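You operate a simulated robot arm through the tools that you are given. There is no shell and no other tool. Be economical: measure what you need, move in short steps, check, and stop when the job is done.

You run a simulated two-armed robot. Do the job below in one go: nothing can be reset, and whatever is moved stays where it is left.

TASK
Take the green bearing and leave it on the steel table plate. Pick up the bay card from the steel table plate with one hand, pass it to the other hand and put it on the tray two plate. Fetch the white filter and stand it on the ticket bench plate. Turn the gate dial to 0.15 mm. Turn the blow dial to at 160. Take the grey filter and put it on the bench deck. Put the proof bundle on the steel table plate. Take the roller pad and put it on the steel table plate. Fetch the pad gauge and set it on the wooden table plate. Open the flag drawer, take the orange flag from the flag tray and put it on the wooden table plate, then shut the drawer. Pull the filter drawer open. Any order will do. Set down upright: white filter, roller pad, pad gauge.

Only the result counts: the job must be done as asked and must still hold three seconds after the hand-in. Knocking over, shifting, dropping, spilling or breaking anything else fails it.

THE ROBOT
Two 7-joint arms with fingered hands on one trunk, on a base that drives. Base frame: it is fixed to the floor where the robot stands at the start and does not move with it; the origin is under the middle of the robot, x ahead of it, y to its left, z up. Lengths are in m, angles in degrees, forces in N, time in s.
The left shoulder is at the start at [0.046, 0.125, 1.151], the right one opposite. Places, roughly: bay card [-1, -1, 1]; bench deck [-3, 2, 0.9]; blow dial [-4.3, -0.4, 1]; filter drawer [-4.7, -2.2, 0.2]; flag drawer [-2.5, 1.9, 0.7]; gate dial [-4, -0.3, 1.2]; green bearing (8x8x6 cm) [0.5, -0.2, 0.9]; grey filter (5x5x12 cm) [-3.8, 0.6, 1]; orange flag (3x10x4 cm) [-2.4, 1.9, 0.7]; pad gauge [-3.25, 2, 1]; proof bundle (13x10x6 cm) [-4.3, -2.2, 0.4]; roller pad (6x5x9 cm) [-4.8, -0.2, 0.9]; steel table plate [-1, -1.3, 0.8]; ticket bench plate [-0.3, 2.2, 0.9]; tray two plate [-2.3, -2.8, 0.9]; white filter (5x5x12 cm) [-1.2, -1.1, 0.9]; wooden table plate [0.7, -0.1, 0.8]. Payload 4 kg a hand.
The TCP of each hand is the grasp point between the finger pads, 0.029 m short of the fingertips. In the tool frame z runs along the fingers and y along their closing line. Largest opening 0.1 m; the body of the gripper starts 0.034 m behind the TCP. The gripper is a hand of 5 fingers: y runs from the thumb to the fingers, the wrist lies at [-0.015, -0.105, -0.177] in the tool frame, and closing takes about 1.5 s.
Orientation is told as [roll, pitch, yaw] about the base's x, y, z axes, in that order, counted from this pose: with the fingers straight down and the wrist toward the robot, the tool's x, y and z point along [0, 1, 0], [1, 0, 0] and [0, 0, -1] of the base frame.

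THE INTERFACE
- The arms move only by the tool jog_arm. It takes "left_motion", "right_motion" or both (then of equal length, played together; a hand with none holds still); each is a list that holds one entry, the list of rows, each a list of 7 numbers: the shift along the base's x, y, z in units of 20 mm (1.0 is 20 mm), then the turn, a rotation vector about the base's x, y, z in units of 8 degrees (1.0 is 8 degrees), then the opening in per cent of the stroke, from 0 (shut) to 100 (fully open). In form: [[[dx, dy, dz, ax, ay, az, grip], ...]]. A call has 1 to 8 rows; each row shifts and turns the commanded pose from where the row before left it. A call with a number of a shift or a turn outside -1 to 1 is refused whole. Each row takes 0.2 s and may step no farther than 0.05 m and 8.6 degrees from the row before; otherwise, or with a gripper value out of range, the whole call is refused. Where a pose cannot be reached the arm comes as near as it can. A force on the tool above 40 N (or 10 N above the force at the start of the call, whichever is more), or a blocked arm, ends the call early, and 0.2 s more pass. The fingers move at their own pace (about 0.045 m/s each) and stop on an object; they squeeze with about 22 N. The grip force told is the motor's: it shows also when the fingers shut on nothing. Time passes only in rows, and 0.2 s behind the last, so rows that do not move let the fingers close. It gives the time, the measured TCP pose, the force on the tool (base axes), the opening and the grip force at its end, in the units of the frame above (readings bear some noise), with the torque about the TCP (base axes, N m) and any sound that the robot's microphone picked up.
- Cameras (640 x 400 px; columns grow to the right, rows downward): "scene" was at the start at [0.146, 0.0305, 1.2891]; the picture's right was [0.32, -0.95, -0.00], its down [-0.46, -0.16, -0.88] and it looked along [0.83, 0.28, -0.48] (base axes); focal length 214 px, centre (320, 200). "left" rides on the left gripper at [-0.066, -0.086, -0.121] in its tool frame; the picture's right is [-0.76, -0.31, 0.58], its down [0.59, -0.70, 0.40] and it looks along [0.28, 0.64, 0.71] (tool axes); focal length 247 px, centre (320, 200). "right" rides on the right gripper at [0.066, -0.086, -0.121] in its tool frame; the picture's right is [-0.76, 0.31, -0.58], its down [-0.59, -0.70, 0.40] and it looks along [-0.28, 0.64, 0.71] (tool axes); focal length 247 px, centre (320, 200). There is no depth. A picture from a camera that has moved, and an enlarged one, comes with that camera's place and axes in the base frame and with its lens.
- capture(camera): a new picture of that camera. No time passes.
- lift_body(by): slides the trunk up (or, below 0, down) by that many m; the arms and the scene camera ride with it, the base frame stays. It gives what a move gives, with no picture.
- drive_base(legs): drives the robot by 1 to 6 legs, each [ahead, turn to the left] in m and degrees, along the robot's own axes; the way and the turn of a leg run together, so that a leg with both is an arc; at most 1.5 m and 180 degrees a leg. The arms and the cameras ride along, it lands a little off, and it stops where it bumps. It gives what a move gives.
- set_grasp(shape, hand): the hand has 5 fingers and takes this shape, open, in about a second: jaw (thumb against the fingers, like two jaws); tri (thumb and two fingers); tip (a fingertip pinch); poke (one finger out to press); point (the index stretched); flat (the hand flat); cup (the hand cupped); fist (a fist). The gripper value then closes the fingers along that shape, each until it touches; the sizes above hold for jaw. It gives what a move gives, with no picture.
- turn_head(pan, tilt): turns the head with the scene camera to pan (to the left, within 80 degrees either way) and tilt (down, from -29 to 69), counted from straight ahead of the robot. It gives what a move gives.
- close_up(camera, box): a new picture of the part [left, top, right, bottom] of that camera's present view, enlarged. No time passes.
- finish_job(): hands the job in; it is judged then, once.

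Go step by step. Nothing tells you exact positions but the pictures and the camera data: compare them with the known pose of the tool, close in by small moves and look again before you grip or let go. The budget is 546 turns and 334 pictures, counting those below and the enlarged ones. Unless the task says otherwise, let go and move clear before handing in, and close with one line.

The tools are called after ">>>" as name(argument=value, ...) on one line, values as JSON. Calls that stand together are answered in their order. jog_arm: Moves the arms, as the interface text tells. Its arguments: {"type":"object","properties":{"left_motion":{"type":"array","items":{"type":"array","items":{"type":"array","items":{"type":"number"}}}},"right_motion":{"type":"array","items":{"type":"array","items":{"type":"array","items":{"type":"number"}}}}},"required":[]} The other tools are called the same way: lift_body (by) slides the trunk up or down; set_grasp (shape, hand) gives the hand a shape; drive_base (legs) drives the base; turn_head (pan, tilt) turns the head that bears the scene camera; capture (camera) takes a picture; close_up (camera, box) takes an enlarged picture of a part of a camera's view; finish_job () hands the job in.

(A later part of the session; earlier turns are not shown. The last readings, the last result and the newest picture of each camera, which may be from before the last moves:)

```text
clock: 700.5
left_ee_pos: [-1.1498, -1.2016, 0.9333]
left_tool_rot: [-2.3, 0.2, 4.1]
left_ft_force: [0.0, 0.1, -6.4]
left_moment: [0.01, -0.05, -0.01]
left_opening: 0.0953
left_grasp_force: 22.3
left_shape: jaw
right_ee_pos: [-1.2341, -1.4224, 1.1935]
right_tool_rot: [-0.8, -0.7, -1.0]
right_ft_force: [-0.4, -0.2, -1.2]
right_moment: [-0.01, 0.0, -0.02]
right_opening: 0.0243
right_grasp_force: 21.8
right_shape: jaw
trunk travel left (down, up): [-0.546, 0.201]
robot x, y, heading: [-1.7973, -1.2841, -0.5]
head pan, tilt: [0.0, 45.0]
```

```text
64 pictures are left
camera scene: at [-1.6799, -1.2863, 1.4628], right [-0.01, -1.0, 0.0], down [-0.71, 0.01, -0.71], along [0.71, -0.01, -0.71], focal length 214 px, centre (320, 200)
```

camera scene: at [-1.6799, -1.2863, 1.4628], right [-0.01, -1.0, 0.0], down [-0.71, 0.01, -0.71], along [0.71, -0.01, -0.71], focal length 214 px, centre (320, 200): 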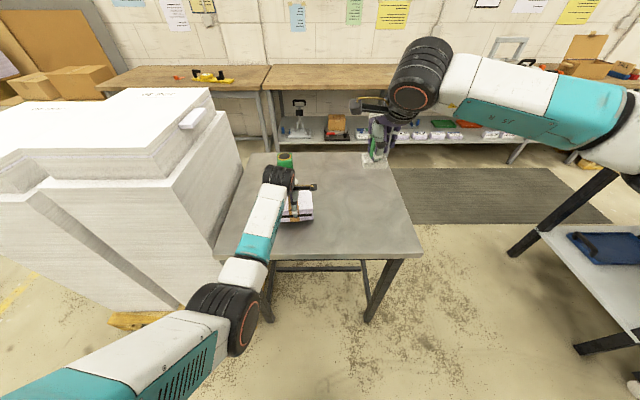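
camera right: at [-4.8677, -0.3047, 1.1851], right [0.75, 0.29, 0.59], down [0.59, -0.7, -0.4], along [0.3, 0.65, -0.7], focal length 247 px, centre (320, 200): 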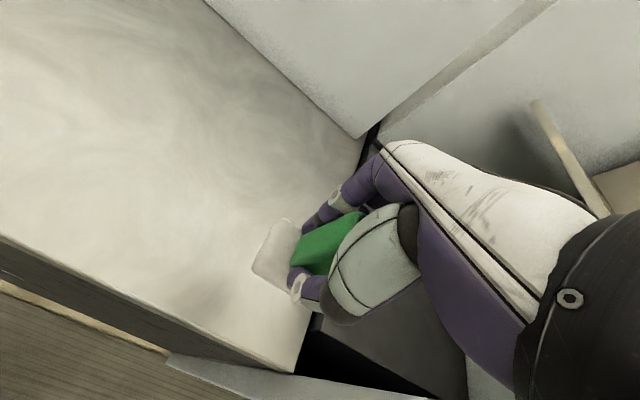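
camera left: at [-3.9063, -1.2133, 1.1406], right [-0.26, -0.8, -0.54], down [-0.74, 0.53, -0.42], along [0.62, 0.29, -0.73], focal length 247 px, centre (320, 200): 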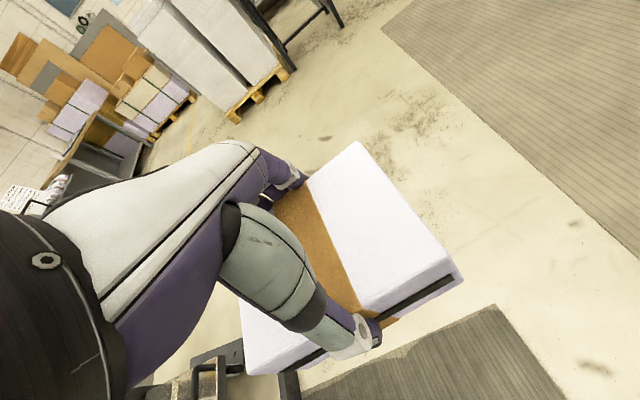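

>>> jog_arm(left_motion=[[[0, 0, -0.7, 0, 0, 0, 0], [0, 0, -0.6, 0, 0, 0, 0], [0, 0, -0.3, 0, 0, 0, 0], [0, 0, -0.2, 0, 0, 0, 0], [0, 0, -0.2, 0, 0, 0, 0], [0, 0, -0.2, 0, 0, 0, 0], [0, 0, -0.2, 0, 0, 0, 0], [0, 0, -0.2, 0, 0, 0, 0]]])

>>> jog_arm(left_motion=[[[0, 0, -0.2, 0, 0, 0, 0], [0, 0, -0.2, 0, 0, 0, 0], [0, 0, -0.2, 0, 0, 0, 0], [0, 0, -0.2, 0, 0, 0, 0], [0, 0, 0, 0, 0, 0, 0]]])

```text
clock: 701.6
left_ee_pos: [-1.1445, -1.2029, 0.9066]
left_tool_rot: [-2.6, -1.2, 4.0]
left_ft_force: [-9.2, 2.5, 19.9]
left_moment: [-0.13, 0.79, -0.09]
left_opening: 0.0948
left_grasp_force: 22.4
left_shape: jaw
right_ee_pos: [-1.2355, -1.4218, 1.1951]
right_tool_rot: [-0.8, -0.7, -1.0]
right_ft_force: [0.8, -0.3, -2.1]
right_moment: [-0.02, -0.01, -0.02]
right_opening: 0.0242
right_grasp_force: 22.1
right_shape: jaw
trunk travel left (down, up): [-0.546, 0.201]
robot x, y, heading: [-1.7965, -1.2845, -0.4]
head pan, tilt: [0.0, 45.0]
stopped in row 5 (left hand): the force on the tool passed its limit (the readings are from after the stop); the commanded pose is now the measured one
```

```text
clock: 702.2
left_ee_pos: [-1.1402, -1.2027, 0.9069]
left_tool_rot: [-2.8, -1.9, 4.1]
left_ft_force: [-10.5, 2.4, 20.0]
left_moment: [-0.17, 1.27, -0.07]
left_opening: 0.0946
left_grasp_force: 22.6
left_shape: jaw
right_ee_pos: [-1.2359, -1.4227, 1.1927]
right_tool_rot: [-0.9, -0.7, -1.1]
right_ft_force: [0.4, 0.1, -1.1]
right_moment: [0.0, 0.05, 0.02]
right_opening: 0.0243
right_grasp_force: 22.6
right_shape: jaw
trunk travel left (down, up): [-0.546, 0.201]
robot x, y, heading: [-1.7929, -1.286, -0.2]
head pan, tilt: [0.0, 45.0]
stopped in row 2 (left hand): the force on the tool passed its limit (the readings are from after the stop); the commanded pose is now the measured one
```

>>> close_up(camera="scene", box=[240, 140, 360, 250])

>>> capture(camera="right")

```text
3.64 times, centred on (300, 195) of scene
camera zoom: at [-1.6823, -1.2863, 1.4629], right [-0.01, -1.0, 0.0], down [-0.71, 0.01, -0.71], along [0.71, -0.01, -0.71], focal length 780 px, centre (393, 218)
```

zoom: 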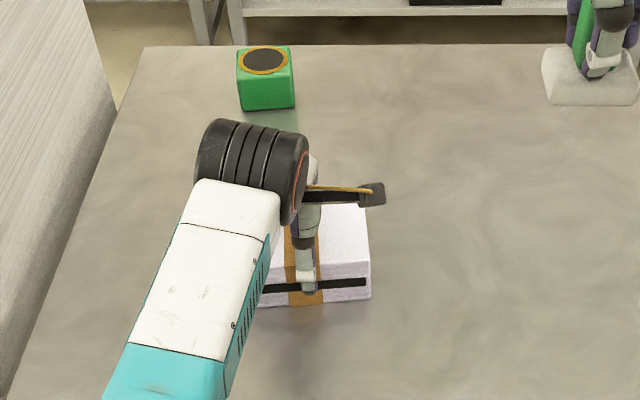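

```text
62 pictures are left
camera right: at [-1.3222, -1.3525, 1.3136], right [0.29, -0.75, 0.59], down [-0.71, -0.58, -0.4], along [0.65, -0.31, -0.7], focal length 247 px, centre (320, 200)
```

right: 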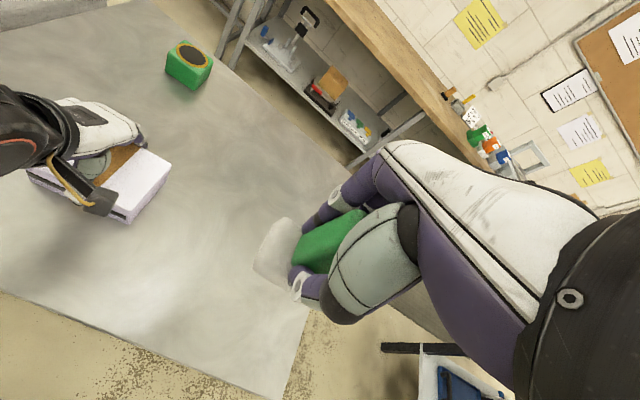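

The near edge is on the table, tilt ≈2°. Opening to let it settle, then rising.

>>> jog_arm(left_motion=[[[-0.1, 0, 0.1, 0, 0.15, 0, 0], [0, 0, 0, 0, 0, 0, 100], [0, 0, 0, 0, 0, 0, 100], [0, 0, 0, 0, 0, 0, 100], [0, 0, 0, 0, 0, 0, 100]]])

>>> jog_arm(left_motion=[[[0, 0, 0.4, 0, 0, 0, 100], [0, 0, 0.5, 0, 0, 0, 100], [0, 0, 0.6, 0, 0, 0, 100], [0, 0, 0.8, 0, 0, 0, 100], [0, 0, 1, 0, 0, 0, 100], [0, 0, 1, 0, 0, 0, 100], [0, 0, 1, 0, 0, 0, 100], [0, 0, 1, 0, 0, 0, 100]]])

>>> capture(camera="right")

```text
clock: 703.4
left_ee_pos: [-1.1439, -1.2034, 0.9067]
left_tool_rot: [-2.6, -0.5, 4.1]
left_ft_force: [4.2, -1.6, 11.8]
left_moment: [0.06, -0.24, 0.01]
left_opening: 0.0997
left_grasp_force: 0.1
left_shape: jaw
right_ee_pos: [-1.235, -1.4228, 1.1947]
right_tool_rot: [-0.9, -0.7, -1.0]
right_ft_force: [-0.4, -0.6, -1.6]
right_moment: [-0.03, -0.01, 0.02]
right_opening: 0.0246
right_grasp_force: 22.0
right_shape: jaw
trunk travel left (down, up): [-0.546, 0.201]
robot x, y, heading: [-1.7943, -1.2866, -0.4]
head pan, tilt: [0.0, 45.0]
```

```text
clock: 705.2
left_ee_pos: [-1.1424, -1.2017, 1.0309]
left_tool_rot: [-2.6, -0.3, 4.2]
left_ft_force: [-0.2, -0.1, 0.2]
left_moment: [-0.01, 0.04, -0.02]
left_opening: 0.1001
left_grasp_force: 0.1
left_shape: jaw
right_ee_pos: [-1.2353, -1.4231, 1.1942]
right_tool_rot: [-0.9, -0.7, -0.9]
right_ft_force: [-0.1, -0.3, -0.2]
right_moment: [-0.01, 0.01, 0.0]
right_opening: 0.0241
right_grasp_force: 22.4
right_shape: jaw
trunk travel left (down, up): [-0.546, 0.201]
robot x, y, heading: [-1.7958, -1.2866, -0.3]
head pan, tilt: [0.0, 45.0]
```

```text
61 pictures are left
camera right: at [-1.3208, -1.3526, 1.3133], right [0.29, -0.75, 0.59], down [-0.71, -0.58, -0.4], along [0.64, -0.31, -0.7], focal length 247 px, centre (320, 200)
```

right: 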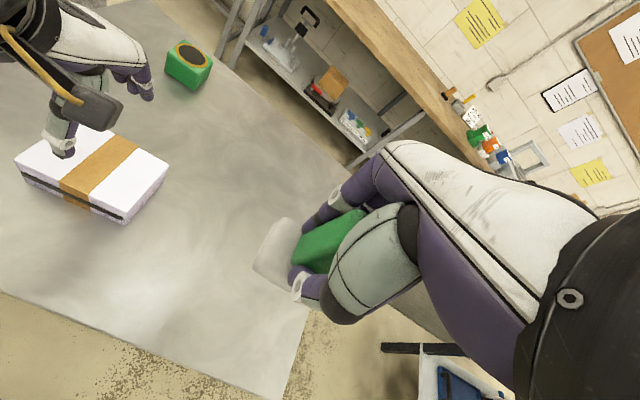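

Bundle is down. Now the roller pad: move to about (-1.15,-1.42) and lower.

>>> jog_arm(right_motion=[[[1, 0, -1, 0, 0, 0, 0], [1, 0, -1, 0, 0, 0, 0], [1, 0, -1, 0, 0, 0, 0], [1, 0, -1, 0, 0, 0, 0], [0, 0, -1, 0, 0, 0, 0], [0, 0, -1, 0, 0, 0, 0], [0, 0, -1, 0, 0, 0, 0], [0, 0, -1, 0, 0, 0, 0]]])

>>> jog_arm(right_motion=[[[0, 0, -1, 0, 0, 0, 0], [0, 0, -1, 0, 0, 0, 0], [0, 0, -1, 0, 0, 0, 0], [0, 0, -1, 0, 0, 0, 0], [0, 0, -0.7, 0, 0, 0, 0], [0, 0, 0, 0, 0, 0, 0]]])

>>> capture(camera="right")

```text
clock: 707.0
left_ee_pos: [-1.1407, -1.2018, 1.0287]
left_tool_rot: [-2.6, -0.2, 4.1]
left_ft_force: [0.4, -1.0, 0.3]
left_moment: [0.01, 0.0, -0.03]
left_opening: 0.0998
left_grasp_force: 0.0
left_shape: jaw
right_ee_pos: [-1.1541, -1.4228, 1.0327]
right_tool_rot: [-1.0, -0.6, -1.0]
right_ft_force: [-0.6, -0.2, -1.2]
right_moment: [0.03, 0.01, 0.01]
right_opening: 0.0242
right_grasp_force: 22.2
right_shape: jaw
trunk travel left (down, up): [-0.546, 0.201]
robot x, y, heading: [-1.799, -1.284, -0.5]
head pan, tilt: [0.0, 45.0]
```

```text
clock: 708.4
left_ee_pos: [-1.1415, -1.2027, 1.0311]
left_tool_rot: [-2.6, -0.4, 4.1]
left_ft_force: [-0.2, 0.8, 0.5]
left_moment: [-0.05, 0.0, 0.02]
left_opening: 0.1
left_grasp_force: 0.1
left_shape: jaw
right_ee_pos: [-1.1552, -1.423, 0.9395]
right_tool_rot: [-0.9, -0.7, -1.0]
right_ft_force: [-0.5, -0.7, -0.7]
right_moment: [-0.02, -0.01, -0.01]
right_opening: 0.0244
right_grasp_force: 22.2
right_shape: jaw
trunk travel left (down, up): [-0.546, 0.201]
robot x, y, heading: [-1.796, -1.287, -0.5]
head pan, tilt: [0.0, 45.0]
```

```text
60 pictures are left
camera right: at [-1.2415, -1.3533, 1.0591], right [0.29, -0.75, 0.59], down [-0.71, -0.58, -0.4], along [0.64, -0.31, -0.7], focal length 247 px, centre (320, 200)
```

right: 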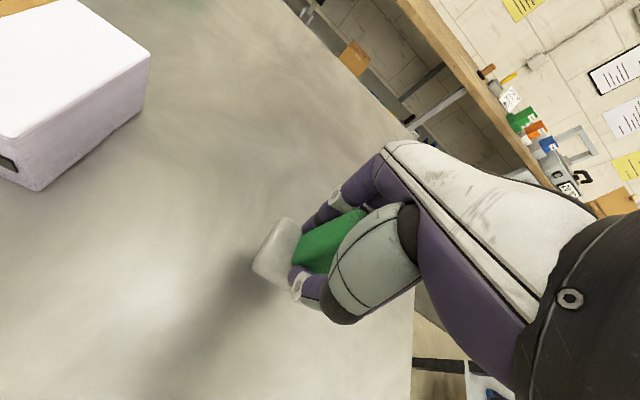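

>>> jog_arm(right_motion=[[[0, 0, -0.6, 0, 0, 0, 0], [0, 0, -0.5, 0, 0, 0, 0], [0, 0, -0.2, 0, 0, 0, 0], [0, 0, -0.2, 0, 0, 0, 0], [0, 0, -0.2, 0, 0, 0, 0], [0, 0, -0.2, 0, 0, 0, 0], [0, 0, -0.2, 0, 0, 0, 0], [0, 0, -0.2, 0, 0, 0, 0]]])

>>> capture(camera="right")

```text
clock: 710.2
left_ee_pos: [-1.1449, -1.2029, 1.0329]
left_tool_rot: [-2.6, -0.5, 4.2]
left_ft_force: [-0.9, 0.1, -0.1]
left_moment: [0.01, 0.03, -0.01]
left_opening: 0.1002
left_grasp_force: 0.2
left_shape: jaw
right_ee_pos: [-1.1547, -1.4214, 0.9006]
right_tool_rot: [-0.8, -1.3, -1.0]
right_ft_force: [-4.9, -2.3, 36.2]
right_moment: [-0.03, 0.66, 0.02]
right_opening: 0.0275
right_grasp_force: 22.1
right_shape: jaw
trunk travel left (down, up): [-0.546, 0.201]
robot x, y, heading: [-1.7967, -1.2834, -0.5]
head pan, tilt: [0.0, 45.0]
```

```text
59 pictures are left
camera right: at [-1.2413, -1.3525, 1.0194], right [0.28, -0.75, 0.59], down [-0.7, -0.58, -0.41], along [0.65, -0.3, -0.69], focal length 247 px, centre (320, 200)
```

right: 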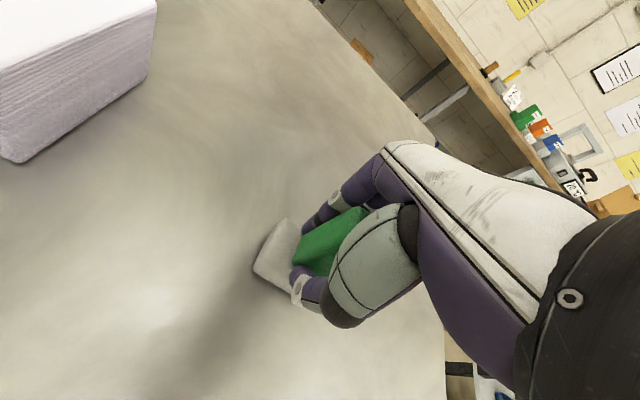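

Firm contact. Relieving the press, releasing, and rising.

>>> jog_arm(right_motion=[[[0, 0, 0.2, 0, 0, 0, 0], [0, 0, 0, 0, 0, 0, 40], [0, 0, 0, 0, 0, 0, 70], [0, 0, 0, 0, 0, 0, 90], [0, 0, 0, 0, 0, 0, 90], [0, 0, 0.6, 0, 0, 0, 90], [0, 0, 1, 0, 0, 0, 90], [0, 0, 1, 0, 0, 0, 90]]])

>>> jog_arm(right_motion=[[[0, 0, 1, 0, 0, 0, 90], [0, 0, 1, 0, 0, 0, 90], [0, 0, 1, 0, 0, 0, 90], [0, 0, 1, 0, 0, 0, 90], [0, 0, 1, 0, 0, 0, 90], [0, 0, 0, 0, 0, 0, 90]]])

>>> capture(camera="right")

>>> drive_base(legs=[[-0.35, 0]])

>>> capture(camera="scene")

```text
clock: 712.0
left_ee_pos: [-1.1414, -1.2027, 1.0303]
left_tool_rot: [-2.6, -0.4, 4.1]
left_ft_force: [-0.2, 0.6, 1.0]
left_moment: [0.0, -0.01, 0.01]
left_opening: 0.1
left_grasp_force: 0.0
left_shape: jaw
right_ee_pos: [-1.1549, -1.423, 0.9516]
right_tool_rot: [-0.9, -0.6, -1.0]
right_ft_force: [-0.1, -0.3, 0.2]
right_moment: [-0.01, 0.02, -0.02]
right_opening: 0.0898
right_grasp_force: 0.0
right_shape: jaw
trunk travel left (down, up): [-0.546, 0.201]
robot x, y, heading: [-1.7972, -1.2838, -0.6]
head pan, tilt: [0.0, 45.0]
```

```text
clock: 713.4
left_ee_pos: [-1.1417, -1.2031, 1.0306]
left_tool_rot: [-2.5, -0.3, 4.1]
left_ft_force: [-0.2, -0.1, 0.2]
left_moment: [0.0, 0.0, -0.01]
left_opening: 0.1
left_grasp_force: 0.0
left_shape: jaw
right_ee_pos: [-1.1544, -1.422, 1.0501]
right_tool_rot: [-0.9, -0.7, -1.0]
right_ft_force: [-0.4, -0.2, 0.0]
right_moment: [-0.02, -0.01, 0.0]
right_opening: 0.0898
right_grasp_force: 0.0
right_shape: jaw
trunk travel left (down, up): [-0.546, 0.201]
robot x, y, heading: [-1.7934, -1.2859, -0.5]
head pan, tilt: [0.0, 45.0]
```

```text
58 pictures are left
camera right: at [-1.2404, -1.3519, 1.1699], right [0.29, -0.75, 0.59], down [-0.71, -0.58, -0.4], along [0.64, -0.31, -0.7], focal length 247 px, centre (320, 200)
```

right: 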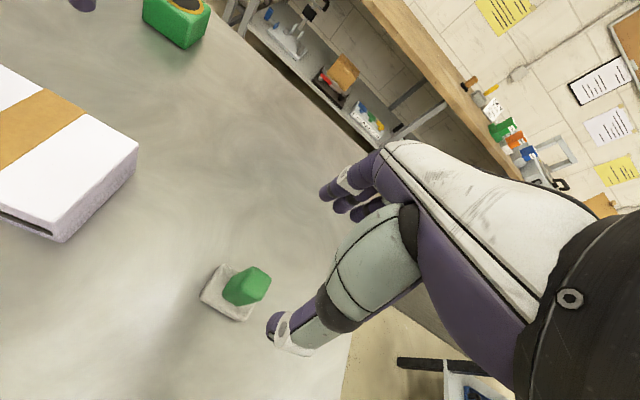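

```text
clock: 715.7
left_ee_pos: [-1.497, -1.1968, 1.031]
left_tool_rot: [-2.6, -0.4, 4.4]
left_ft_force: [-0.9, 0.2, 0.8]
left_moment: [0.0, 0.01, 0.0]
left_opening: 0.0998
left_grasp_force: 0.0
left_shape: jaw
right_ee_pos: [-1.5066, -1.4165, 1.0505]
right_tool_rot: [-0.9, -0.7, -0.6]
right_ft_force: [-0.9, -0.8, -0.2]
right_moment: [0.03, -0.03, -0.01]
right_opening: 0.0898
right_grasp_force: 0.1
right_shape: jaw
trunk travel left (down, up): [-0.546, 0.201]
robot x, y, heading: [-2.1505, -1.2842, 0.1]
head pan, tilt: [0.0, 45.0]
```

```text
57 pictures are left
camera scene: at [-2.0346, -1.2838, 1.463], right [0.0, -1.0, 0.0], down [-0.71, 0.0, -0.71], along [0.71, 0.0, -0.71], focal length 214 px, centre (320, 200)
```

scene: 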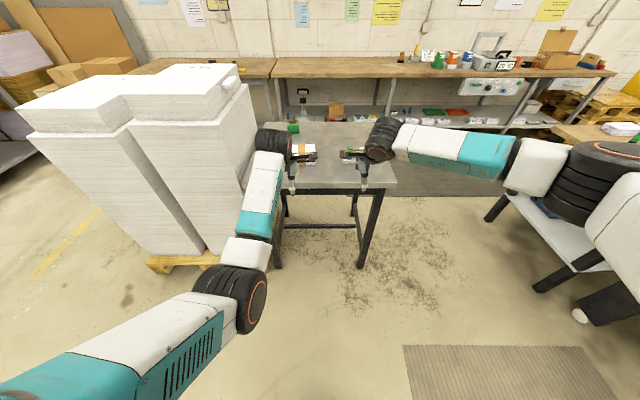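

All three objects are standing on the steel table. Last: the filter drawer. Driving back to the cart.

>>> drive_base(legs=[[0, 90], [0, 89], [1.3, 0], [1.25, 0], [0, 90]])

>>> capture(camera="scene")

```text
clock: 739.5
left_ee_pos: [-4.6239, -1.8818, 1.031]
left_tool_rot: [-2.6, -0.4, -87.0]
left_ft_force: [0.6, 0.4, 0.8]
left_moment: [0.0, -0.01, 0.01]
left_opening: 0.0998
left_grasp_force: 0.0
left_shape: jaw
right_ee_pos: [-4.8423, -1.8652, 1.0507]
right_tool_rot: [-1.0, -0.8, -92.0]
right_ft_force: [0.2, -0.9, 0.0]
right_moment: [0.0, -0.02, -0.01]
right_opening: 0.0897
right_grasp_force: 0.1
right_shape: jaw
trunk travel left (down, up): [-0.546, 0.201]
robot x, y, heading: [-4.6952, -1.2312, -91.6]
head pan, tilt: [0.0, 45.0]
```

```text
56 pictures are left
camera scene: at [-4.6955, -1.3377, 1.4629], right [-1.0, 0.03, 0.0], down [0.02, 0.71, -0.71], along [-0.02, -0.71, -0.71], focal length 214 px, centre (320, 200)
```

scene: 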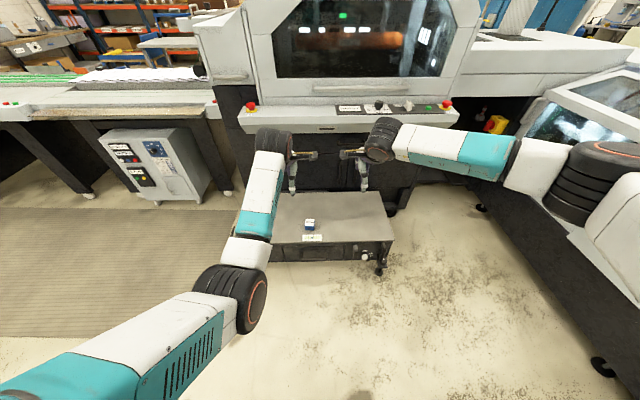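

>>> close_up(camera="scene", box=[260, 190, 400, 280])

```text
4.44 times, centred on (330, 235) of scene
camera zoom: at [-4.6955, -1.3377, 1.4629], right [-1.0, 0.03, 0.0], down [0.02, 0.71, -0.71], along [-0.02, -0.71, -0.71], focal length 953 px, centre (276, 44)
```

zoom: 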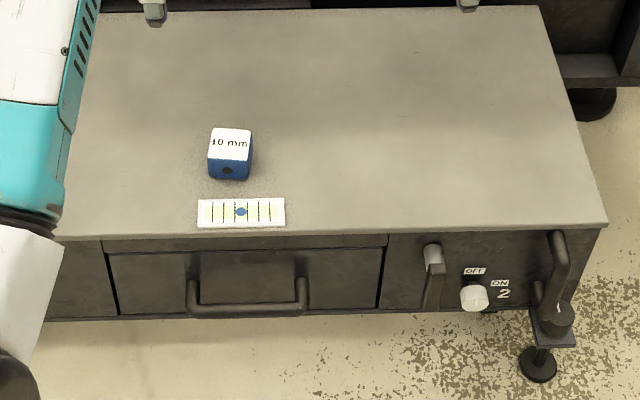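

The handle bar is near (-4.673,-2.04,0.215). I'll lower the trunk and tilt the left hand forward.

>>> drive_base(legs=[[-0.12, 0]])

>>> lift_body(by=-0.4)

>>> jog_arm(left_motion=[[[0, 0.5, -0.5, -0.8, 0, 0, 60], [0, 0.5, -0.5, -0.8, 0, 0, 60], [0, 0, -1, -0.8, 0, 0, 60], [0, 0, -1, -0.8, 0, 0, 60], [0, 0, -1, -0.8, 0, 0, 60], [0, 0, -1, -0.8, 0, 0, 60], [0, 0, -1, -0.8, 0, 0, 60], [0, 0, -1, -0.6, 0, 0, 60]]], right_motion=[[[0, 0.5, 0.8, 0, 0, 0, 90], [0, 0.5, 0.8, 0, 0, 0, 90], [0, 0.5, 0.8, 0, 0, 0, 90], [0, 0.5, 0.8, 0, 0, 0, 90], [0, 0, 0.8, 0, 0, 0, 90], [0, 0, 0.8, 0, 0, 0, 90], [0, 0, 0.8, 0, 0, 0, 90], [0, 0, 0.8, 0, 0, 0, 90]]])

>>> capture(camera="left")

>>> capture(camera="scene")

```text
clock: 740.7
left_ee_pos: [-4.6194, -1.761, 1.0327]
left_tool_rot: [-2.6, -0.5, -87.0]
left_ft_force: [0.3, 0.2, -0.7]
left_moment: [-0.01, -0.01, -0.04]
left_opening: 0.1001
left_grasp_force: 0.0
left_shape: jaw
right_ee_pos: [-4.8376, -1.744, 1.0506]
right_tool_rot: [-0.9, -0.8, -92.0]
right_ft_force: [0.3, 0.1, -0.2]
right_moment: [-0.02, -0.03, 0.01]
right_opening: 0.0896
right_grasp_force: 0.1
right_shape: jaw
trunk travel left (down, up): [-0.546, 0.201]
robot x, y, heading: [-4.6953, -1.1074, -91.6]
head pan, tilt: [0.0, 45.0]
```

```text
clock: 744.5
left_ee_pos: [-4.6197, -1.7607, 0.6312]
left_tool_rot: [-2.7, -0.4, -87.0]
left_ft_force: [0.5, -0.1, -0.7]
left_moment: [0.03, 0.0, 0.02]
left_opening: 0.1
left_grasp_force: 0.1
left_shape: jaw
right_ee_pos: [-4.8386, -1.7444, 0.6504]
right_tool_rot: [-0.8, -0.6, -92.0]
right_ft_force: [-0.9, 0.1, 0.5]
right_moment: [0.03, 0.03, 0.02]
right_opening: 0.0897
right_grasp_force: 0.1
right_shape: jaw
trunk travel left (down, up): [-0.146, 0.601]
robot x, y, heading: [-4.6915, -1.1032, -91.5]
head pan, tilt: [0.0, 45.0]
```

```text
clock: 746.5
left_ee_pos: [-4.584, -1.7423, 0.4846]
left_tool_rot: [1.5, -50.2, -91.2]
left_ft_force: [0.0, 0.0, 0.5]
left_moment: [0.0, -0.05, 0.0]
left_opening: 0.0606
left_grasp_force: 0.1
left_shape: jaw
right_ee_pos: [-4.8374, -1.7029, 0.7785]
right_tool_rot: [-1.0, -0.6, -92.0]
right_ft_force: [0.2, 0.2, -0.1]
right_moment: [0.0, 0.0, 0.04]
right_opening: 0.0895
right_grasp_force: 0.2
right_shape: jaw
trunk travel left (down, up): [-0.146, 0.601]
robot x, y, heading: [-4.6895, -1.1075, -91.7]
head pan, tilt: [0.0, 45.0]
stopped in row 8 (left hand): the arm was blocked; the commanded pose is now the measured one
```

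```text
54 pictures are left
camera left: at [-4.6492, -1.5949, 0.4975], right [-0.75, -0.24, -0.62], down [0.6, 0.14, -0.79], along [0.28, -0.96, 0.04], focal length 247 px, centre (320, 200)
```

left: 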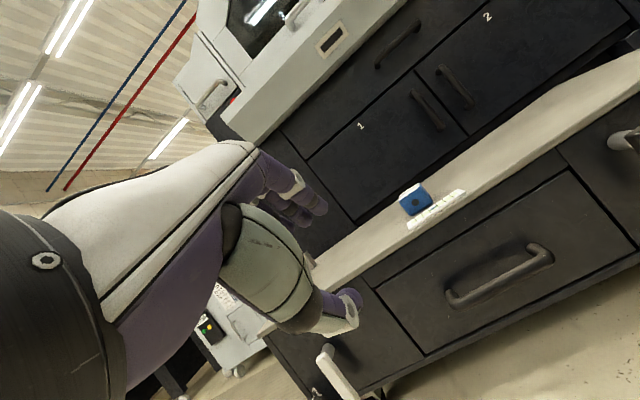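

```text
53 pictures are left
camera scene: at [-4.6947, -1.3112, 1.0536], right [-1.0, 0.03, 0.0], down [0.02, 0.71, -0.71], along [-0.02, -0.71, -0.71], focal length 214 px, centre (320, 200)
```

scene: 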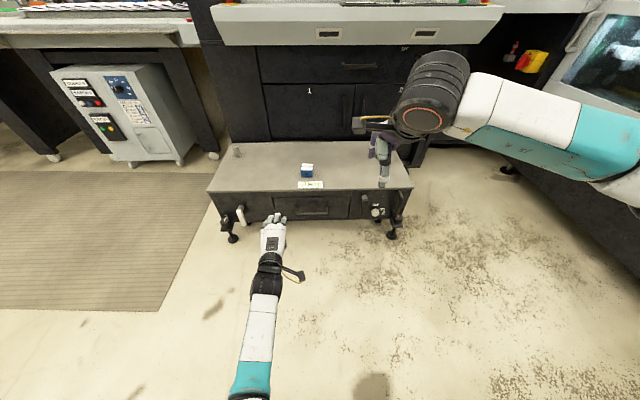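

Bar refined: x −4.755…−4.598, y≈−2.04, z≈0.229. Lowering the trunk further and shifting the hand.

>>> lift_body(by=-0.13)

>>> jog_arm(left_motion=[[[-0.8, 0, -0.8, 0, 0, 0, 60], [-0.8, 0, -0.8, 0, 0, 0, 60], [-0.8, 0, -0.8, 0, 0, 0, 60], [-0.8, 0, -0.8, 0, 0, 0, 60], [-0.8, 0, -0.8, 0, 0, 0, 60], [-0.5, 0, -0.8, 0, 0, 0, 60], [0, 0, 0, 0, 0, 0, 60]]])

>>> capture(camera="left")

```text
clock: 748.1
left_ee_pos: [-4.5854, -1.7417, 0.355]
left_tool_rot: [1.1, -50.3, -91.0]
left_ft_force: [0.5, 0.2, -0.6]
left_moment: [0.0, 0.0, 0.0]
left_opening: 0.0599
left_grasp_force: 0.1
left_shape: jaw
right_ee_pos: [-4.8376, -1.7032, 0.6491]
right_tool_rot: [-1.0, -0.8, -92.0]
right_ft_force: [-0.5, 0.2, 0.7]
right_moment: [0.02, 0.01, 0.04]
right_opening: 0.0898
right_grasp_force: 0.0
right_shape: jaw
trunk travel left (down, up): [-0.016, 0.731]
robot x, y, heading: [-4.6931, -1.1057, -91.3]
head pan, tilt: [0.0, 45.0]
```

```text
clock: 749.7
left_ee_pos: [-4.6661, -1.7427, 0.2555]
left_tool_rot: [2.4, -50.3, -92.0]
left_ft_force: [0.1, -0.2, 0.9]
left_moment: [0.01, -0.01, 0.03]
left_opening: 0.0605
left_grasp_force: 0.0
left_shape: jaw
right_ee_pos: [-4.8377, -1.7033, 0.6473]
right_tool_rot: [-1.0, -0.7, -92.0]
right_ft_force: [0.8, 0.6, 0.0]
right_moment: [0.05, 0.0, 0.0]
right_opening: 0.0895
right_grasp_force: 0.1
right_shape: jaw
trunk travel left (down, up): [-0.016, 0.731]
robot x, y, heading: [-4.6929, -1.1068, -91.4]
head pan, tilt: [0.0, 45.0]
```

```text
52 pictures are left
camera left: at [-4.7323, -1.5958, 0.2685], right [-0.74, -0.25, -0.62], down [0.61, 0.14, -0.78], along [0.28, -0.96, 0.05], focal length 247 px, centre (320, 200)
```

left: 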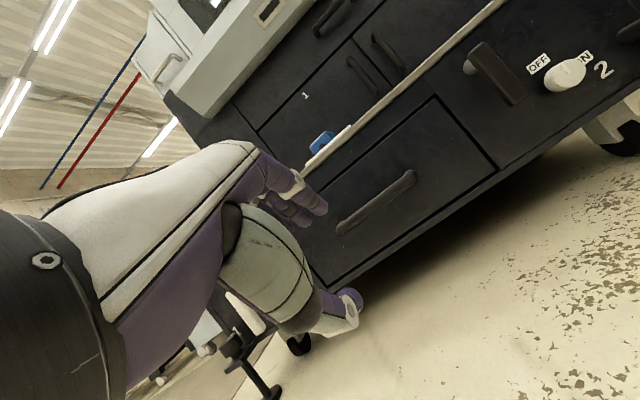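

Bar centre (-4.676,-2.05,0.221). I'll drive 0.25 m forward at this height, then slip the fingers diagonally down behind the bar.

>>> jog_arm(left_motion=[[[-0.5, 0, 0.3, 0, 0, 0, 50], [0, 0, 0, 0, 0, 0, 50]]])

>>> drive_base(legs=[[0.25, 0]])

>>> capture(camera="left")

>>> close_up(camera="scene", box=[230, 180, 390, 300])

```text
clock: 750.3
left_ee_pos: [-4.67, -1.7472, 0.2635]
left_tool_rot: [3.9, -50.8, -93.2]
left_ft_force: [-0.1, -0.3, 1.0]
left_moment: [0.01, 0.02, -0.02]
left_opening: 0.0501
left_grasp_force: 0.2
left_shape: jaw
right_ee_pos: [-4.8381, -1.7046, 0.6495]
right_tool_rot: [-0.9, -0.7, -92.1]
right_ft_force: [0.2, -0.1, 0.4]
right_moment: [0.0, 0.01, -0.03]
right_opening: 0.0898
right_grasp_force: 0.1
right_shape: jaw
trunk travel left (down, up): [-0.016, 0.731]
robot x, y, heading: [-4.6907, -1.1076, -91.6]
head pan, tilt: [0.0, 45.0]
```

```text
clock: 752.1
left_ee_pos: [-4.6761, -1.9926, 0.2654]
left_tool_rot: [3.8, -50.7, -93.2]
left_ft_force: [0.5, 0.0, -0.3]
left_moment: [-0.01, 0.0, 0.0]
left_opening: 0.0503
left_grasp_force: 0.1
left_shape: jaw
right_ee_pos: [-4.8434, -1.9479, 0.6486]
right_tool_rot: [-1.0, -0.7, -92.1]
right_ft_force: [0.0, 0.1, -0.1]
right_moment: [0.0, 0.0, 0.02]
right_opening: 0.0895
right_grasp_force: 0.1
right_shape: jaw
trunk travel left (down, up): [-0.016, 0.731]
robot x, y, heading: [-4.7022, -1.3479, -91.6]
head pan, tilt: [0.0, 45.0]
```

```text
51 pictures are left
camera left: at [-4.7416, -1.845, 0.274], right [-0.73, -0.25, -0.63], down [0.62, 0.13, -0.77], along [0.28, -0.96, 0.06], focal length 247 px, centre (320, 200)
```

left: 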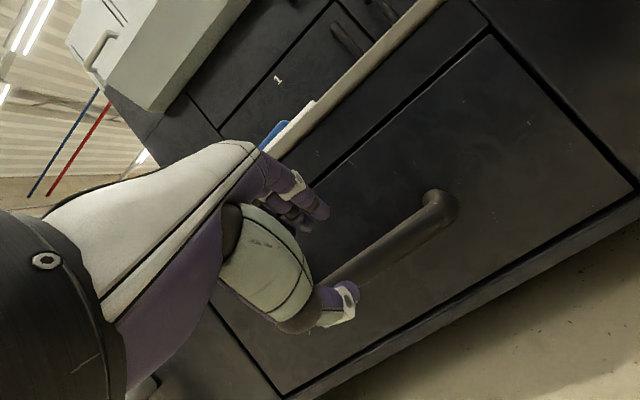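

```text
3.33 times, centred on (310, 240) of scene
camera zoom: at [-4.7032, -1.6164, 0.9149], right [-1.0, 0.03, 0.0], down [0.02, 0.71, -0.71], along [-0.02, -0.71, -0.71], focal length 715 px, centre (353, 67)
```

zoom: 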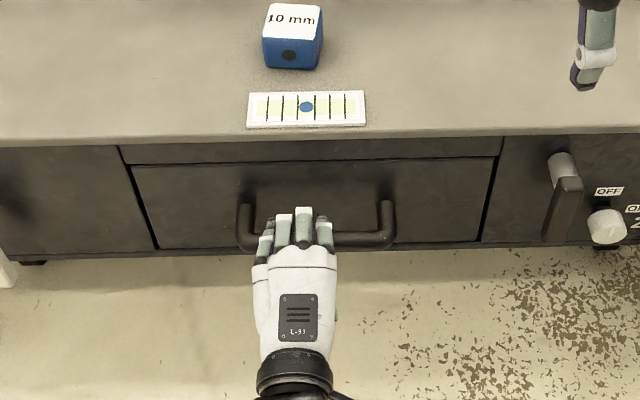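

Good alignment. Sliding diagonally onto the bar.

>>> jog_arm(left_motion=[[[0, -0.6, -0.5, 0, 0, 0, 50], [0, -0.6, -0.5, 0, 0, 0, 50], [0, -0.6, -0.5, 0, 0, 0, 50], [0, -0.5, -0.4, 0, 0, 0, 50], [0, 0, 0, 0, 0, 0, 50]]])

>>> capture(camera="left")

>>> close_up(camera="scene", box=[230, 180, 390, 300])

```text
clock: 753.3
left_ee_pos: [-4.6766, -2.0379, 0.2277]
left_tool_rot: [3.9, -50.8, -93.1]
left_ft_force: [-0.4, 0.3, 0.1]
left_moment: [-0.04, -0.04, 0.01]
left_opening: 0.0503
left_grasp_force: 0.0
left_shape: jaw
right_ee_pos: [-4.8455, -1.9478, 0.6481]
right_tool_rot: [-0.9, -0.8, -92.1]
right_ft_force: [-0.2, -0.1, 0.1]
right_moment: [0.01, 0.03, 0.01]
right_opening: 0.0897
right_grasp_force: 0.0
right_shape: jaw
trunk travel left (down, up): [-0.016, 0.731]
robot x, y, heading: [-4.6986, -1.3486, -91.6]
head pan, tilt: [0.0, 45.0]
```

```text
49 pictures are left
camera left: at [-4.7413, -1.8904, 0.2357], right [-0.73, -0.25, -0.63], down [0.62, 0.13, -0.77], along [0.28, -0.96, 0.06], focal length 247 px, centre (320, 200)
```

left: 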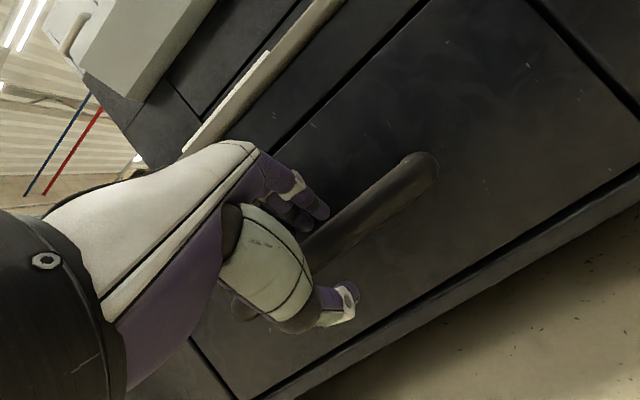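

```text
3.33 times, centred on (310, 240) of scene
camera zoom: at [-4.7032, -1.6164, 0.9149], right [-1.0, 0.03, 0.0], down [0.02, 0.71, -0.71], along [-0.02, -0.71, -0.71], focal length 715 px, centre (353, 67)
```

zoom: 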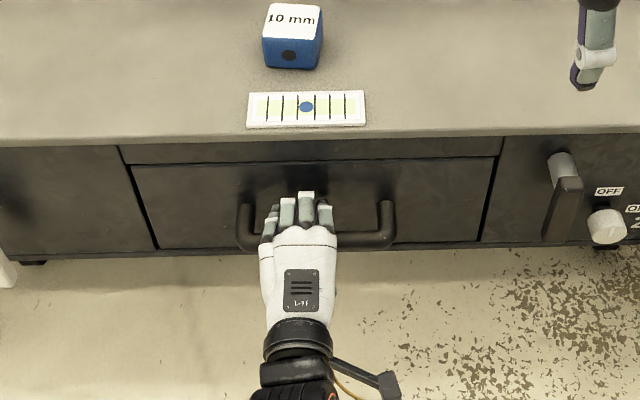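

The bar is between fingers and thumb. Slight advance and close, then a gentle pull.

>>> jog_arm(left_motion=[[[0, -0.4, -0.2, 0, 0, 0, 50], [0, 0, 0, 0, 0, 0, 0], [0, 0, 0, 0, 0, 0, 0], [0, 0, 0, 0, 0, 0, 0], [0, 0, 0, 0, 0, 0, 0], [0, 0, 0, 0, 0, 0, 0]]])

>>> drive_base(legs=[[-0.08, 0]])

>>> close_up(camera="scene", box=[210, 150, 410, 300])

```text
clock: 754.7
left_ee_pos: [-4.6752, -2.0406, 0.2224]
left_tool_rot: [3.8, -50.2, -93.1]
left_ft_force: [2.5, 8.8, -22.5]
left_moment: [0.16, -0.02, 0.05]
left_opening: 0.0192
left_grasp_force: 22.0
left_shape: jaw
left hand out of reach, approached as far as the arm can: row 1
right_ee_pos: [-4.8443, -1.9493, 0.6471]
right_tool_rot: [-0.9, -0.5, -92.0]
right_ft_force: [0.6, -0.8, 1.9]
right_moment: [0.02, 0.02, 0.02]
right_opening: 0.0898
right_grasp_force: 0.1
right_shape: jaw
trunk travel left (down, up): [-0.016, 0.731]
robot x, y, heading: [-4.6987, -1.3505, -91.6]
head pan, tilt: [0.0, 45.0]
```

```text
clock: 755.8
left_ee_pos: [-4.6738, -1.9598, 0.2236]
left_tool_rot: [3.7, -50.3, -93.2]
left_ft_force: [-3.5, 3.2, -23.7]
left_moment: [0.01, 0.02, -0.01]
left_opening: 0.0182
left_grasp_force: 21.9
left_shape: jaw
right_ee_pos: [-4.8422, -1.8684, 0.648]
right_tool_rot: [-0.8, -0.5, -91.9]
right_ft_force: [0.0, -0.1, -1.1]
right_moment: [0.0, 0.0, 0.01]
right_opening: 0.0899
right_grasp_force: 0.1
right_shape: jaw
trunk travel left (down, up): [-0.016, 0.731]
robot x, y, heading: [-4.6929, -1.2718, -91.4]
head pan, tilt: [0.0, 45.0]
```

```text
2.67 times, centred on (310, 225) of scene
camera zoom: at [-4.7007, -1.5365, 0.9142], right [-1.0, 0.03, 0.0], down [0.02, 0.71, -0.71], along [-0.02, -0.7, -0.71], focal length 572 px, centre (347, 133)
```

zoom: 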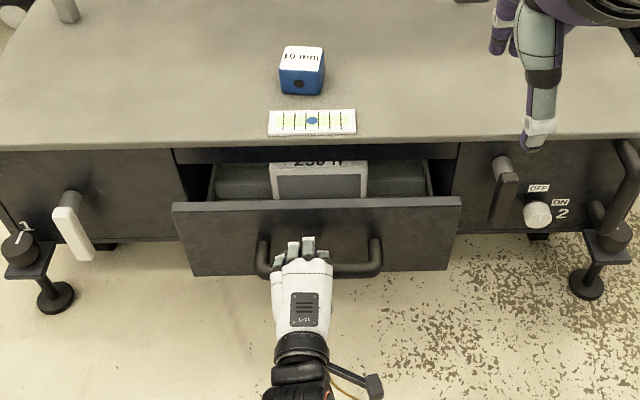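

The drawer is opening smoothly. Pulling 0.17 m more.

>>> drive_base(legs=[[-0.17, 0]])

>>> close_up(camera="scene", box=[190, 120, 430, 300])

```text
clock: 757.2
left_ee_pos: [-4.6682, -1.7915, 0.2215]
left_tool_rot: [3.7, -50.0, -93.2]
left_ft_force: [-9.2, 3.6, -22.4]
left_moment: [0.07, -0.01, -0.06]
left_opening: 0.0178
left_grasp_force: 21.8
left_shape: jaw
right_ee_pos: [-4.8372, -1.6996, 0.6483]
right_tool_rot: [-0.9, -0.6, -92.0]
right_ft_force: [0.9, -0.7, 0.3]
right_moment: [0.03, -0.04, 0.0]
right_opening: 0.09
right_grasp_force: 0.1
right_shape: jaw
trunk travel left (down, up): [-0.016, 0.731]
robot x, y, heading: [-4.6936, -1.1023, -91.4]
head pan, tilt: [0.0, 45.0]
```

```text
2.22 times, centred on (310, 210) of scene
camera zoom: at [-4.696, -1.369, 0.9142], right [-1.0, 0.02, 0.0], down [0.02, 0.71, -0.71], along [-0.02, -0.71, -0.71], focal length 477 px, centre (342, 178)
```

zoom: 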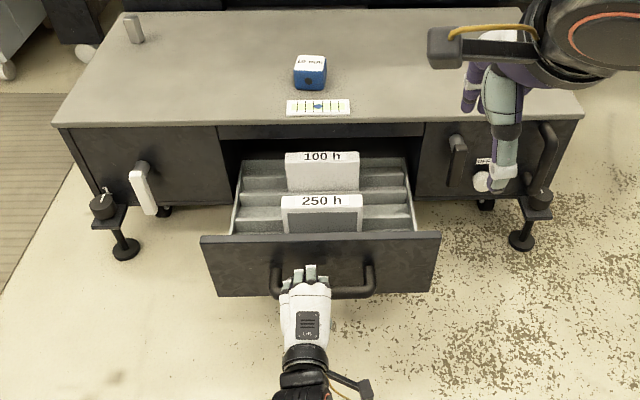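

Open about 0.25 m; a bit more until it's clearly fully open.

>>> drive_base(legs=[[-0.05, 0]])

>>> jog_arm(left_motion=[[[0, 0, 0, 0, 0, 0, 20], [0, 0, 0, 0, 0, 0, 40], [0, 0, 0, 0, 0, 0, 60], [0, 0, 0, 0, 0, 0, 60], [0, 0, 0, 0, 0, 0, 60]]])

>>> close_up(camera="left", box=[180, 100, 480, 380])

```text
clock: 758.1
left_ee_pos: [-4.6677, -1.7378, 0.222]
left_tool_rot: [3.6, -49.9, -93.1]
left_ft_force: [-8.1, 4.0, -18.3]
left_moment: [0.06, -0.01, -0.04]
left_opening: 0.017
left_grasp_force: 22.2
left_shape: jaw
right_ee_pos: [-4.8356, -1.6478, 0.6484]
right_tool_rot: [-1.0, -0.6, -92.0]
right_ft_force: [-0.6, -0.1, -0.1]
right_moment: [0.01, 0.0, 0.03]
right_opening: 0.0899
right_grasp_force: 0.0
right_shape: jaw
trunk travel left (down, up): [-0.016, 0.731]
robot x, y, heading: [-4.6902, -1.0503, -91.7]
head pan, tilt: [0.0, 45.0]
```

```text
clock: 759.3
left_ee_pos: [-4.6666, -1.7375, 0.2218]
left_tool_rot: [3.6, -49.9, -93.2]
left_ft_force: [-0.1, 2.4, -0.2]
left_moment: [-0.03, 0.04, 0.02]
left_opening: 0.0595
left_grasp_force: 0.0
left_shape: jaw
right_ee_pos: [-4.8355, -1.648, 0.6482]
right_tool_rot: [-1.0, -0.6, -91.9]
right_ft_force: [-0.8, 0.1, 0.3]
right_moment: [-0.02, 0.0, -0.01]
right_opening: 0.0896
right_grasp_force: 0.0
right_shape: jaw
trunk travel left (down, up): [-0.016, 0.731]
robot x, y, heading: [-4.6884, -1.0518, -91.1]
head pan, tilt: [0.0, 45.0]
```

```text
1.43 times, centred on (330, 240) of left
camera zoom: at [-4.732, -1.5898, 0.2347], right [-0.73, -0.24, -0.64], down [0.62, 0.14, -0.77], along [0.27, -0.96, 0.04], focal length 353 px, centre (306, 143)
```

zoom: 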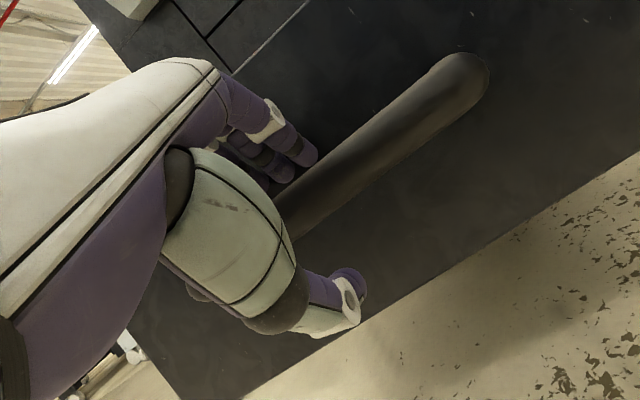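

Released. Withdrawing diagonally along the tool axis.

>>> jog_arm(left_motion=[[[0, 0.6, 0.5, 0, 0, 0, 60], [0, 0.6, 0.5, 0, 0, 0, 60], [0, 0.6, 0.5, 0, 0, 0, 60], [0, 0.6, 0.5, 0, 0, 0, 60], [0, 0.6, 0.5, 0, 0, 0, 60], [0, 0.8, 0.3, 0, 0, 0, 60]]])

>>> drive_base(legs=[[-0.12, 0]])

>>> lift_body(by=0.4)

>>> capture(camera="scene")

```text
clock: 760.9
left_ee_pos: [-4.6478, -1.6891, 0.2986]
left_tool_rot: [6.7, -52.6, -95.3]
left_ft_force: [0.2, -0.3, -0.1]
left_moment: [-0.01, -0.03, -0.01]
left_opening: 0.06
left_grasp_force: 0.0
left_shape: jaw
right_ee_pos: [-4.8352, -1.6465, 0.6489]
right_tool_rot: [-0.9, -0.7, -91.9]
right_ft_force: [0.2, -0.2, -0.1]
right_moment: [0.01, 0.02, -0.01]
right_opening: 0.0898
right_grasp_force: 0.1
right_shape: jaw
trunk travel left (down, up): [-0.016, 0.731]
robot x, y, heading: [-4.6954, -1.05, -91.5]
head pan, tilt: [0.0, 45.0]
stopped in row 6 (left hand): the arm was blocked; the commanded pose is now the measured one
```

```text
clock: 762.2
left_ee_pos: [-4.6467, -1.5688, 0.296]
left_tool_rot: [6.7, -52.4, -95.3]
left_ft_force: [0.0, 0.1, -0.4]
left_moment: [0.01, -0.02, 0.01]
left_opening: 0.0598
left_grasp_force: 0.0
left_shape: jaw
right_ee_pos: [-4.8337, -1.5278, 0.649]
right_tool_rot: [-0.9, -0.6, -92.0]
right_ft_force: [0.0, -1.4, 0.0]
right_moment: [0.02, -0.02, 0.0]
right_opening: 0.0896
right_grasp_force: 0.1
right_shape: jaw
trunk travel left (down, up): [-0.016, 0.731]
robot x, y, heading: [-4.6836, -0.9326, -91.6]
head pan, tilt: [0.0, 45.0]
```

```text
clock: 766.0
left_ee_pos: [-4.6466, -1.5702, 0.697]
left_tool_rot: [6.7, -52.5, -95.4]
left_ft_force: [0.2, -0.5, 0.3]
left_moment: [0.0, 0.01, 0.0]
left_opening: 0.0599
left_grasp_force: 0.0
left_shape: jaw
right_ee_pos: [-4.8333, -1.528, 1.0478]
right_tool_rot: [-0.8, -0.6, -92.1]
right_ft_force: [0.2, 0.1, 0.2]
right_moment: [0.01, -0.02, 0.01]
right_opening: 0.0896
right_grasp_force: 0.0
right_shape: jaw
trunk travel left (down, up): [-0.416, 0.331]
robot x, y, heading: [-4.687, -0.9327, -91.5]
head pan, tilt: [0.0, 45.0]
```

```text
44 pictures are left
camera scene: at [-4.6883, -1.0552, 1.3316], right [-1.0, 0.03, 0.0], down [0.02, 0.71, -0.71], along [-0.02, -0.71, -0.71], focal length 214 px, centre (320, 200)
```

scene: 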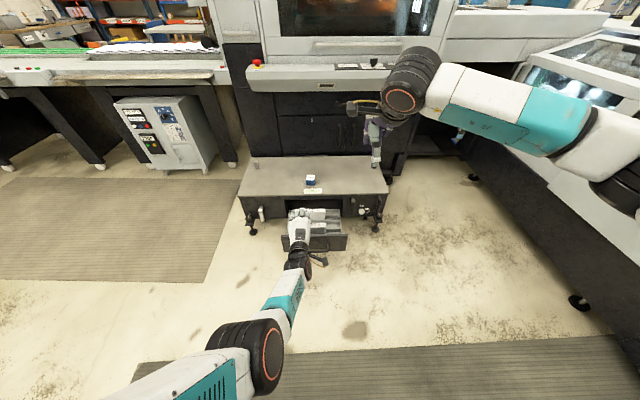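

The filter drawer is open and the hand is clear. Before handing in, I'll verify the dials and the grey filter.

>>> drive_base(legs=[[0.15, 0], [0, 90]])

>>> turn_head(pan=63, tilt=28)

>>> capture(camera="scene")

```text
clock: 771.2
left_ee_pos: [-4.0511, -1.0471, 0.6978]
left_tool_rot: [6.7, -52.6, -6.3]
left_ft_force: [0.2, -0.9, -0.3]
left_moment: [-0.02, 0.0, 0.0]
left_opening: 0.0599
left_grasp_force: 0.1
left_shape: jaw
right_ee_pos: [-4.0951, -1.233, 1.05]
right_tool_rot: [-0.9, -0.7, -2.6]
right_ft_force: [-0.3, 1.5, 0.9]
right_moment: [0.01, 0.0, 0.0]
right_opening: 0.0898
right_grasp_force: 0.0
right_shape: jaw
trunk travel left (down, up): [-0.416, 0.331]
robot x, y, heading: [-4.6913, -1.0786, -2.1]
head pan, tilt: [0.0, 45.0]
```

```text
clock: 772.5
left_ee_pos: [-4.0511, -1.046, 0.6964]
left_tool_rot: [6.7, -52.6, -6.3]
left_ft_force: [-0.1, -0.3, 0.7]
left_moment: [0.01, 0.01, -0.01]
left_opening: 0.0597
left_grasp_force: 0.1
left_shape: jaw
right_ee_pos: [-4.0949, -1.2331, 1.0484]
right_tool_rot: [-0.9, -0.7, -2.7]
right_ft_force: [0.5, 0.9, 0.2]
right_moment: [-0.02, 0.01, -0.01]
right_opening: 0.0894
right_grasp_force: 0.2
right_shape: jaw
trunk travel left (down, up): [-0.416, 0.331]
robot x, y, heading: [-4.6871, -1.0794, -2.4]
head pan, tilt: [63.0, 28.0]
```

```text
43 pictures are left
camera scene: at [-4.5996, -1.0007, 1.3575], right [0.87, -0.49, 0.0], down [-0.23, -0.41, -0.88], along [0.43, 0.77, -0.47], focal length 214 px, centre (320, 200)
```

scene: 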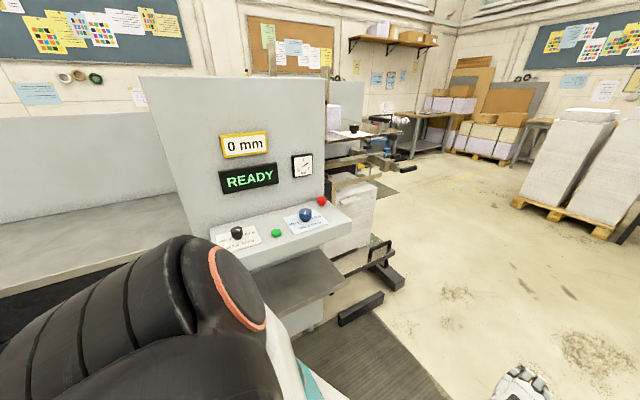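

>>> close_up(camera="scene", box=[265, 190, 355, 250])

>>> close_up(camera="scene", box=[325, 110, 385, 150])

```text
6.67 times, centred on (310, 220) of scene
camera zoom: at [-4.5996, -1.0007, 1.3575], right [0.87, -0.49, 0.0], down [-0.23, -0.41, -0.88], along [0.43, 0.77, -0.47], focal length 1430 px, centre (387, 67)
```

zoom: 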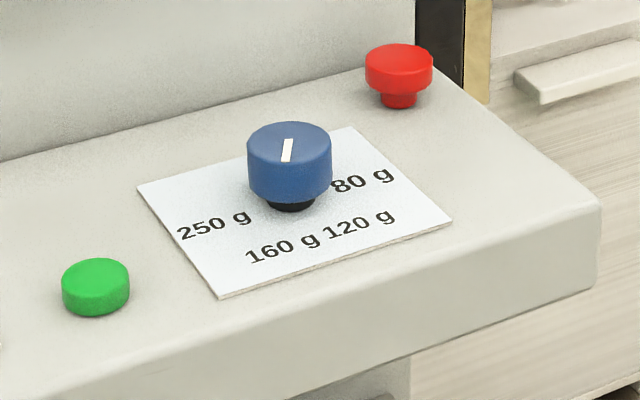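

```text
10.00 times, centred on (355, 130) of scene
camera zoom: at [-4.5996, -1.0007, 1.3575], right [0.87, -0.49, 0.0], down [-0.23, -0.41, -0.88], along [0.43, 0.77, -0.47], focal length 2145 px, centre (-30, 900)
```

zoom: 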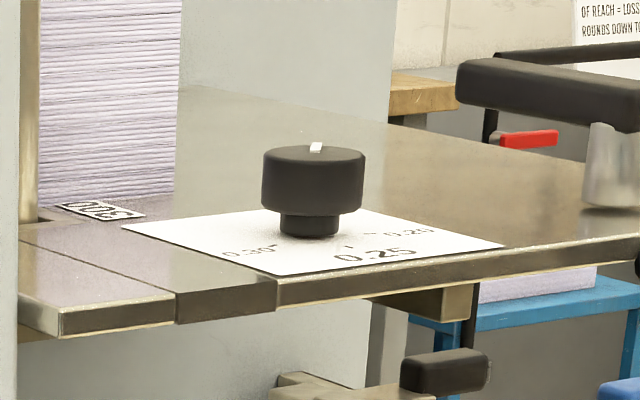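

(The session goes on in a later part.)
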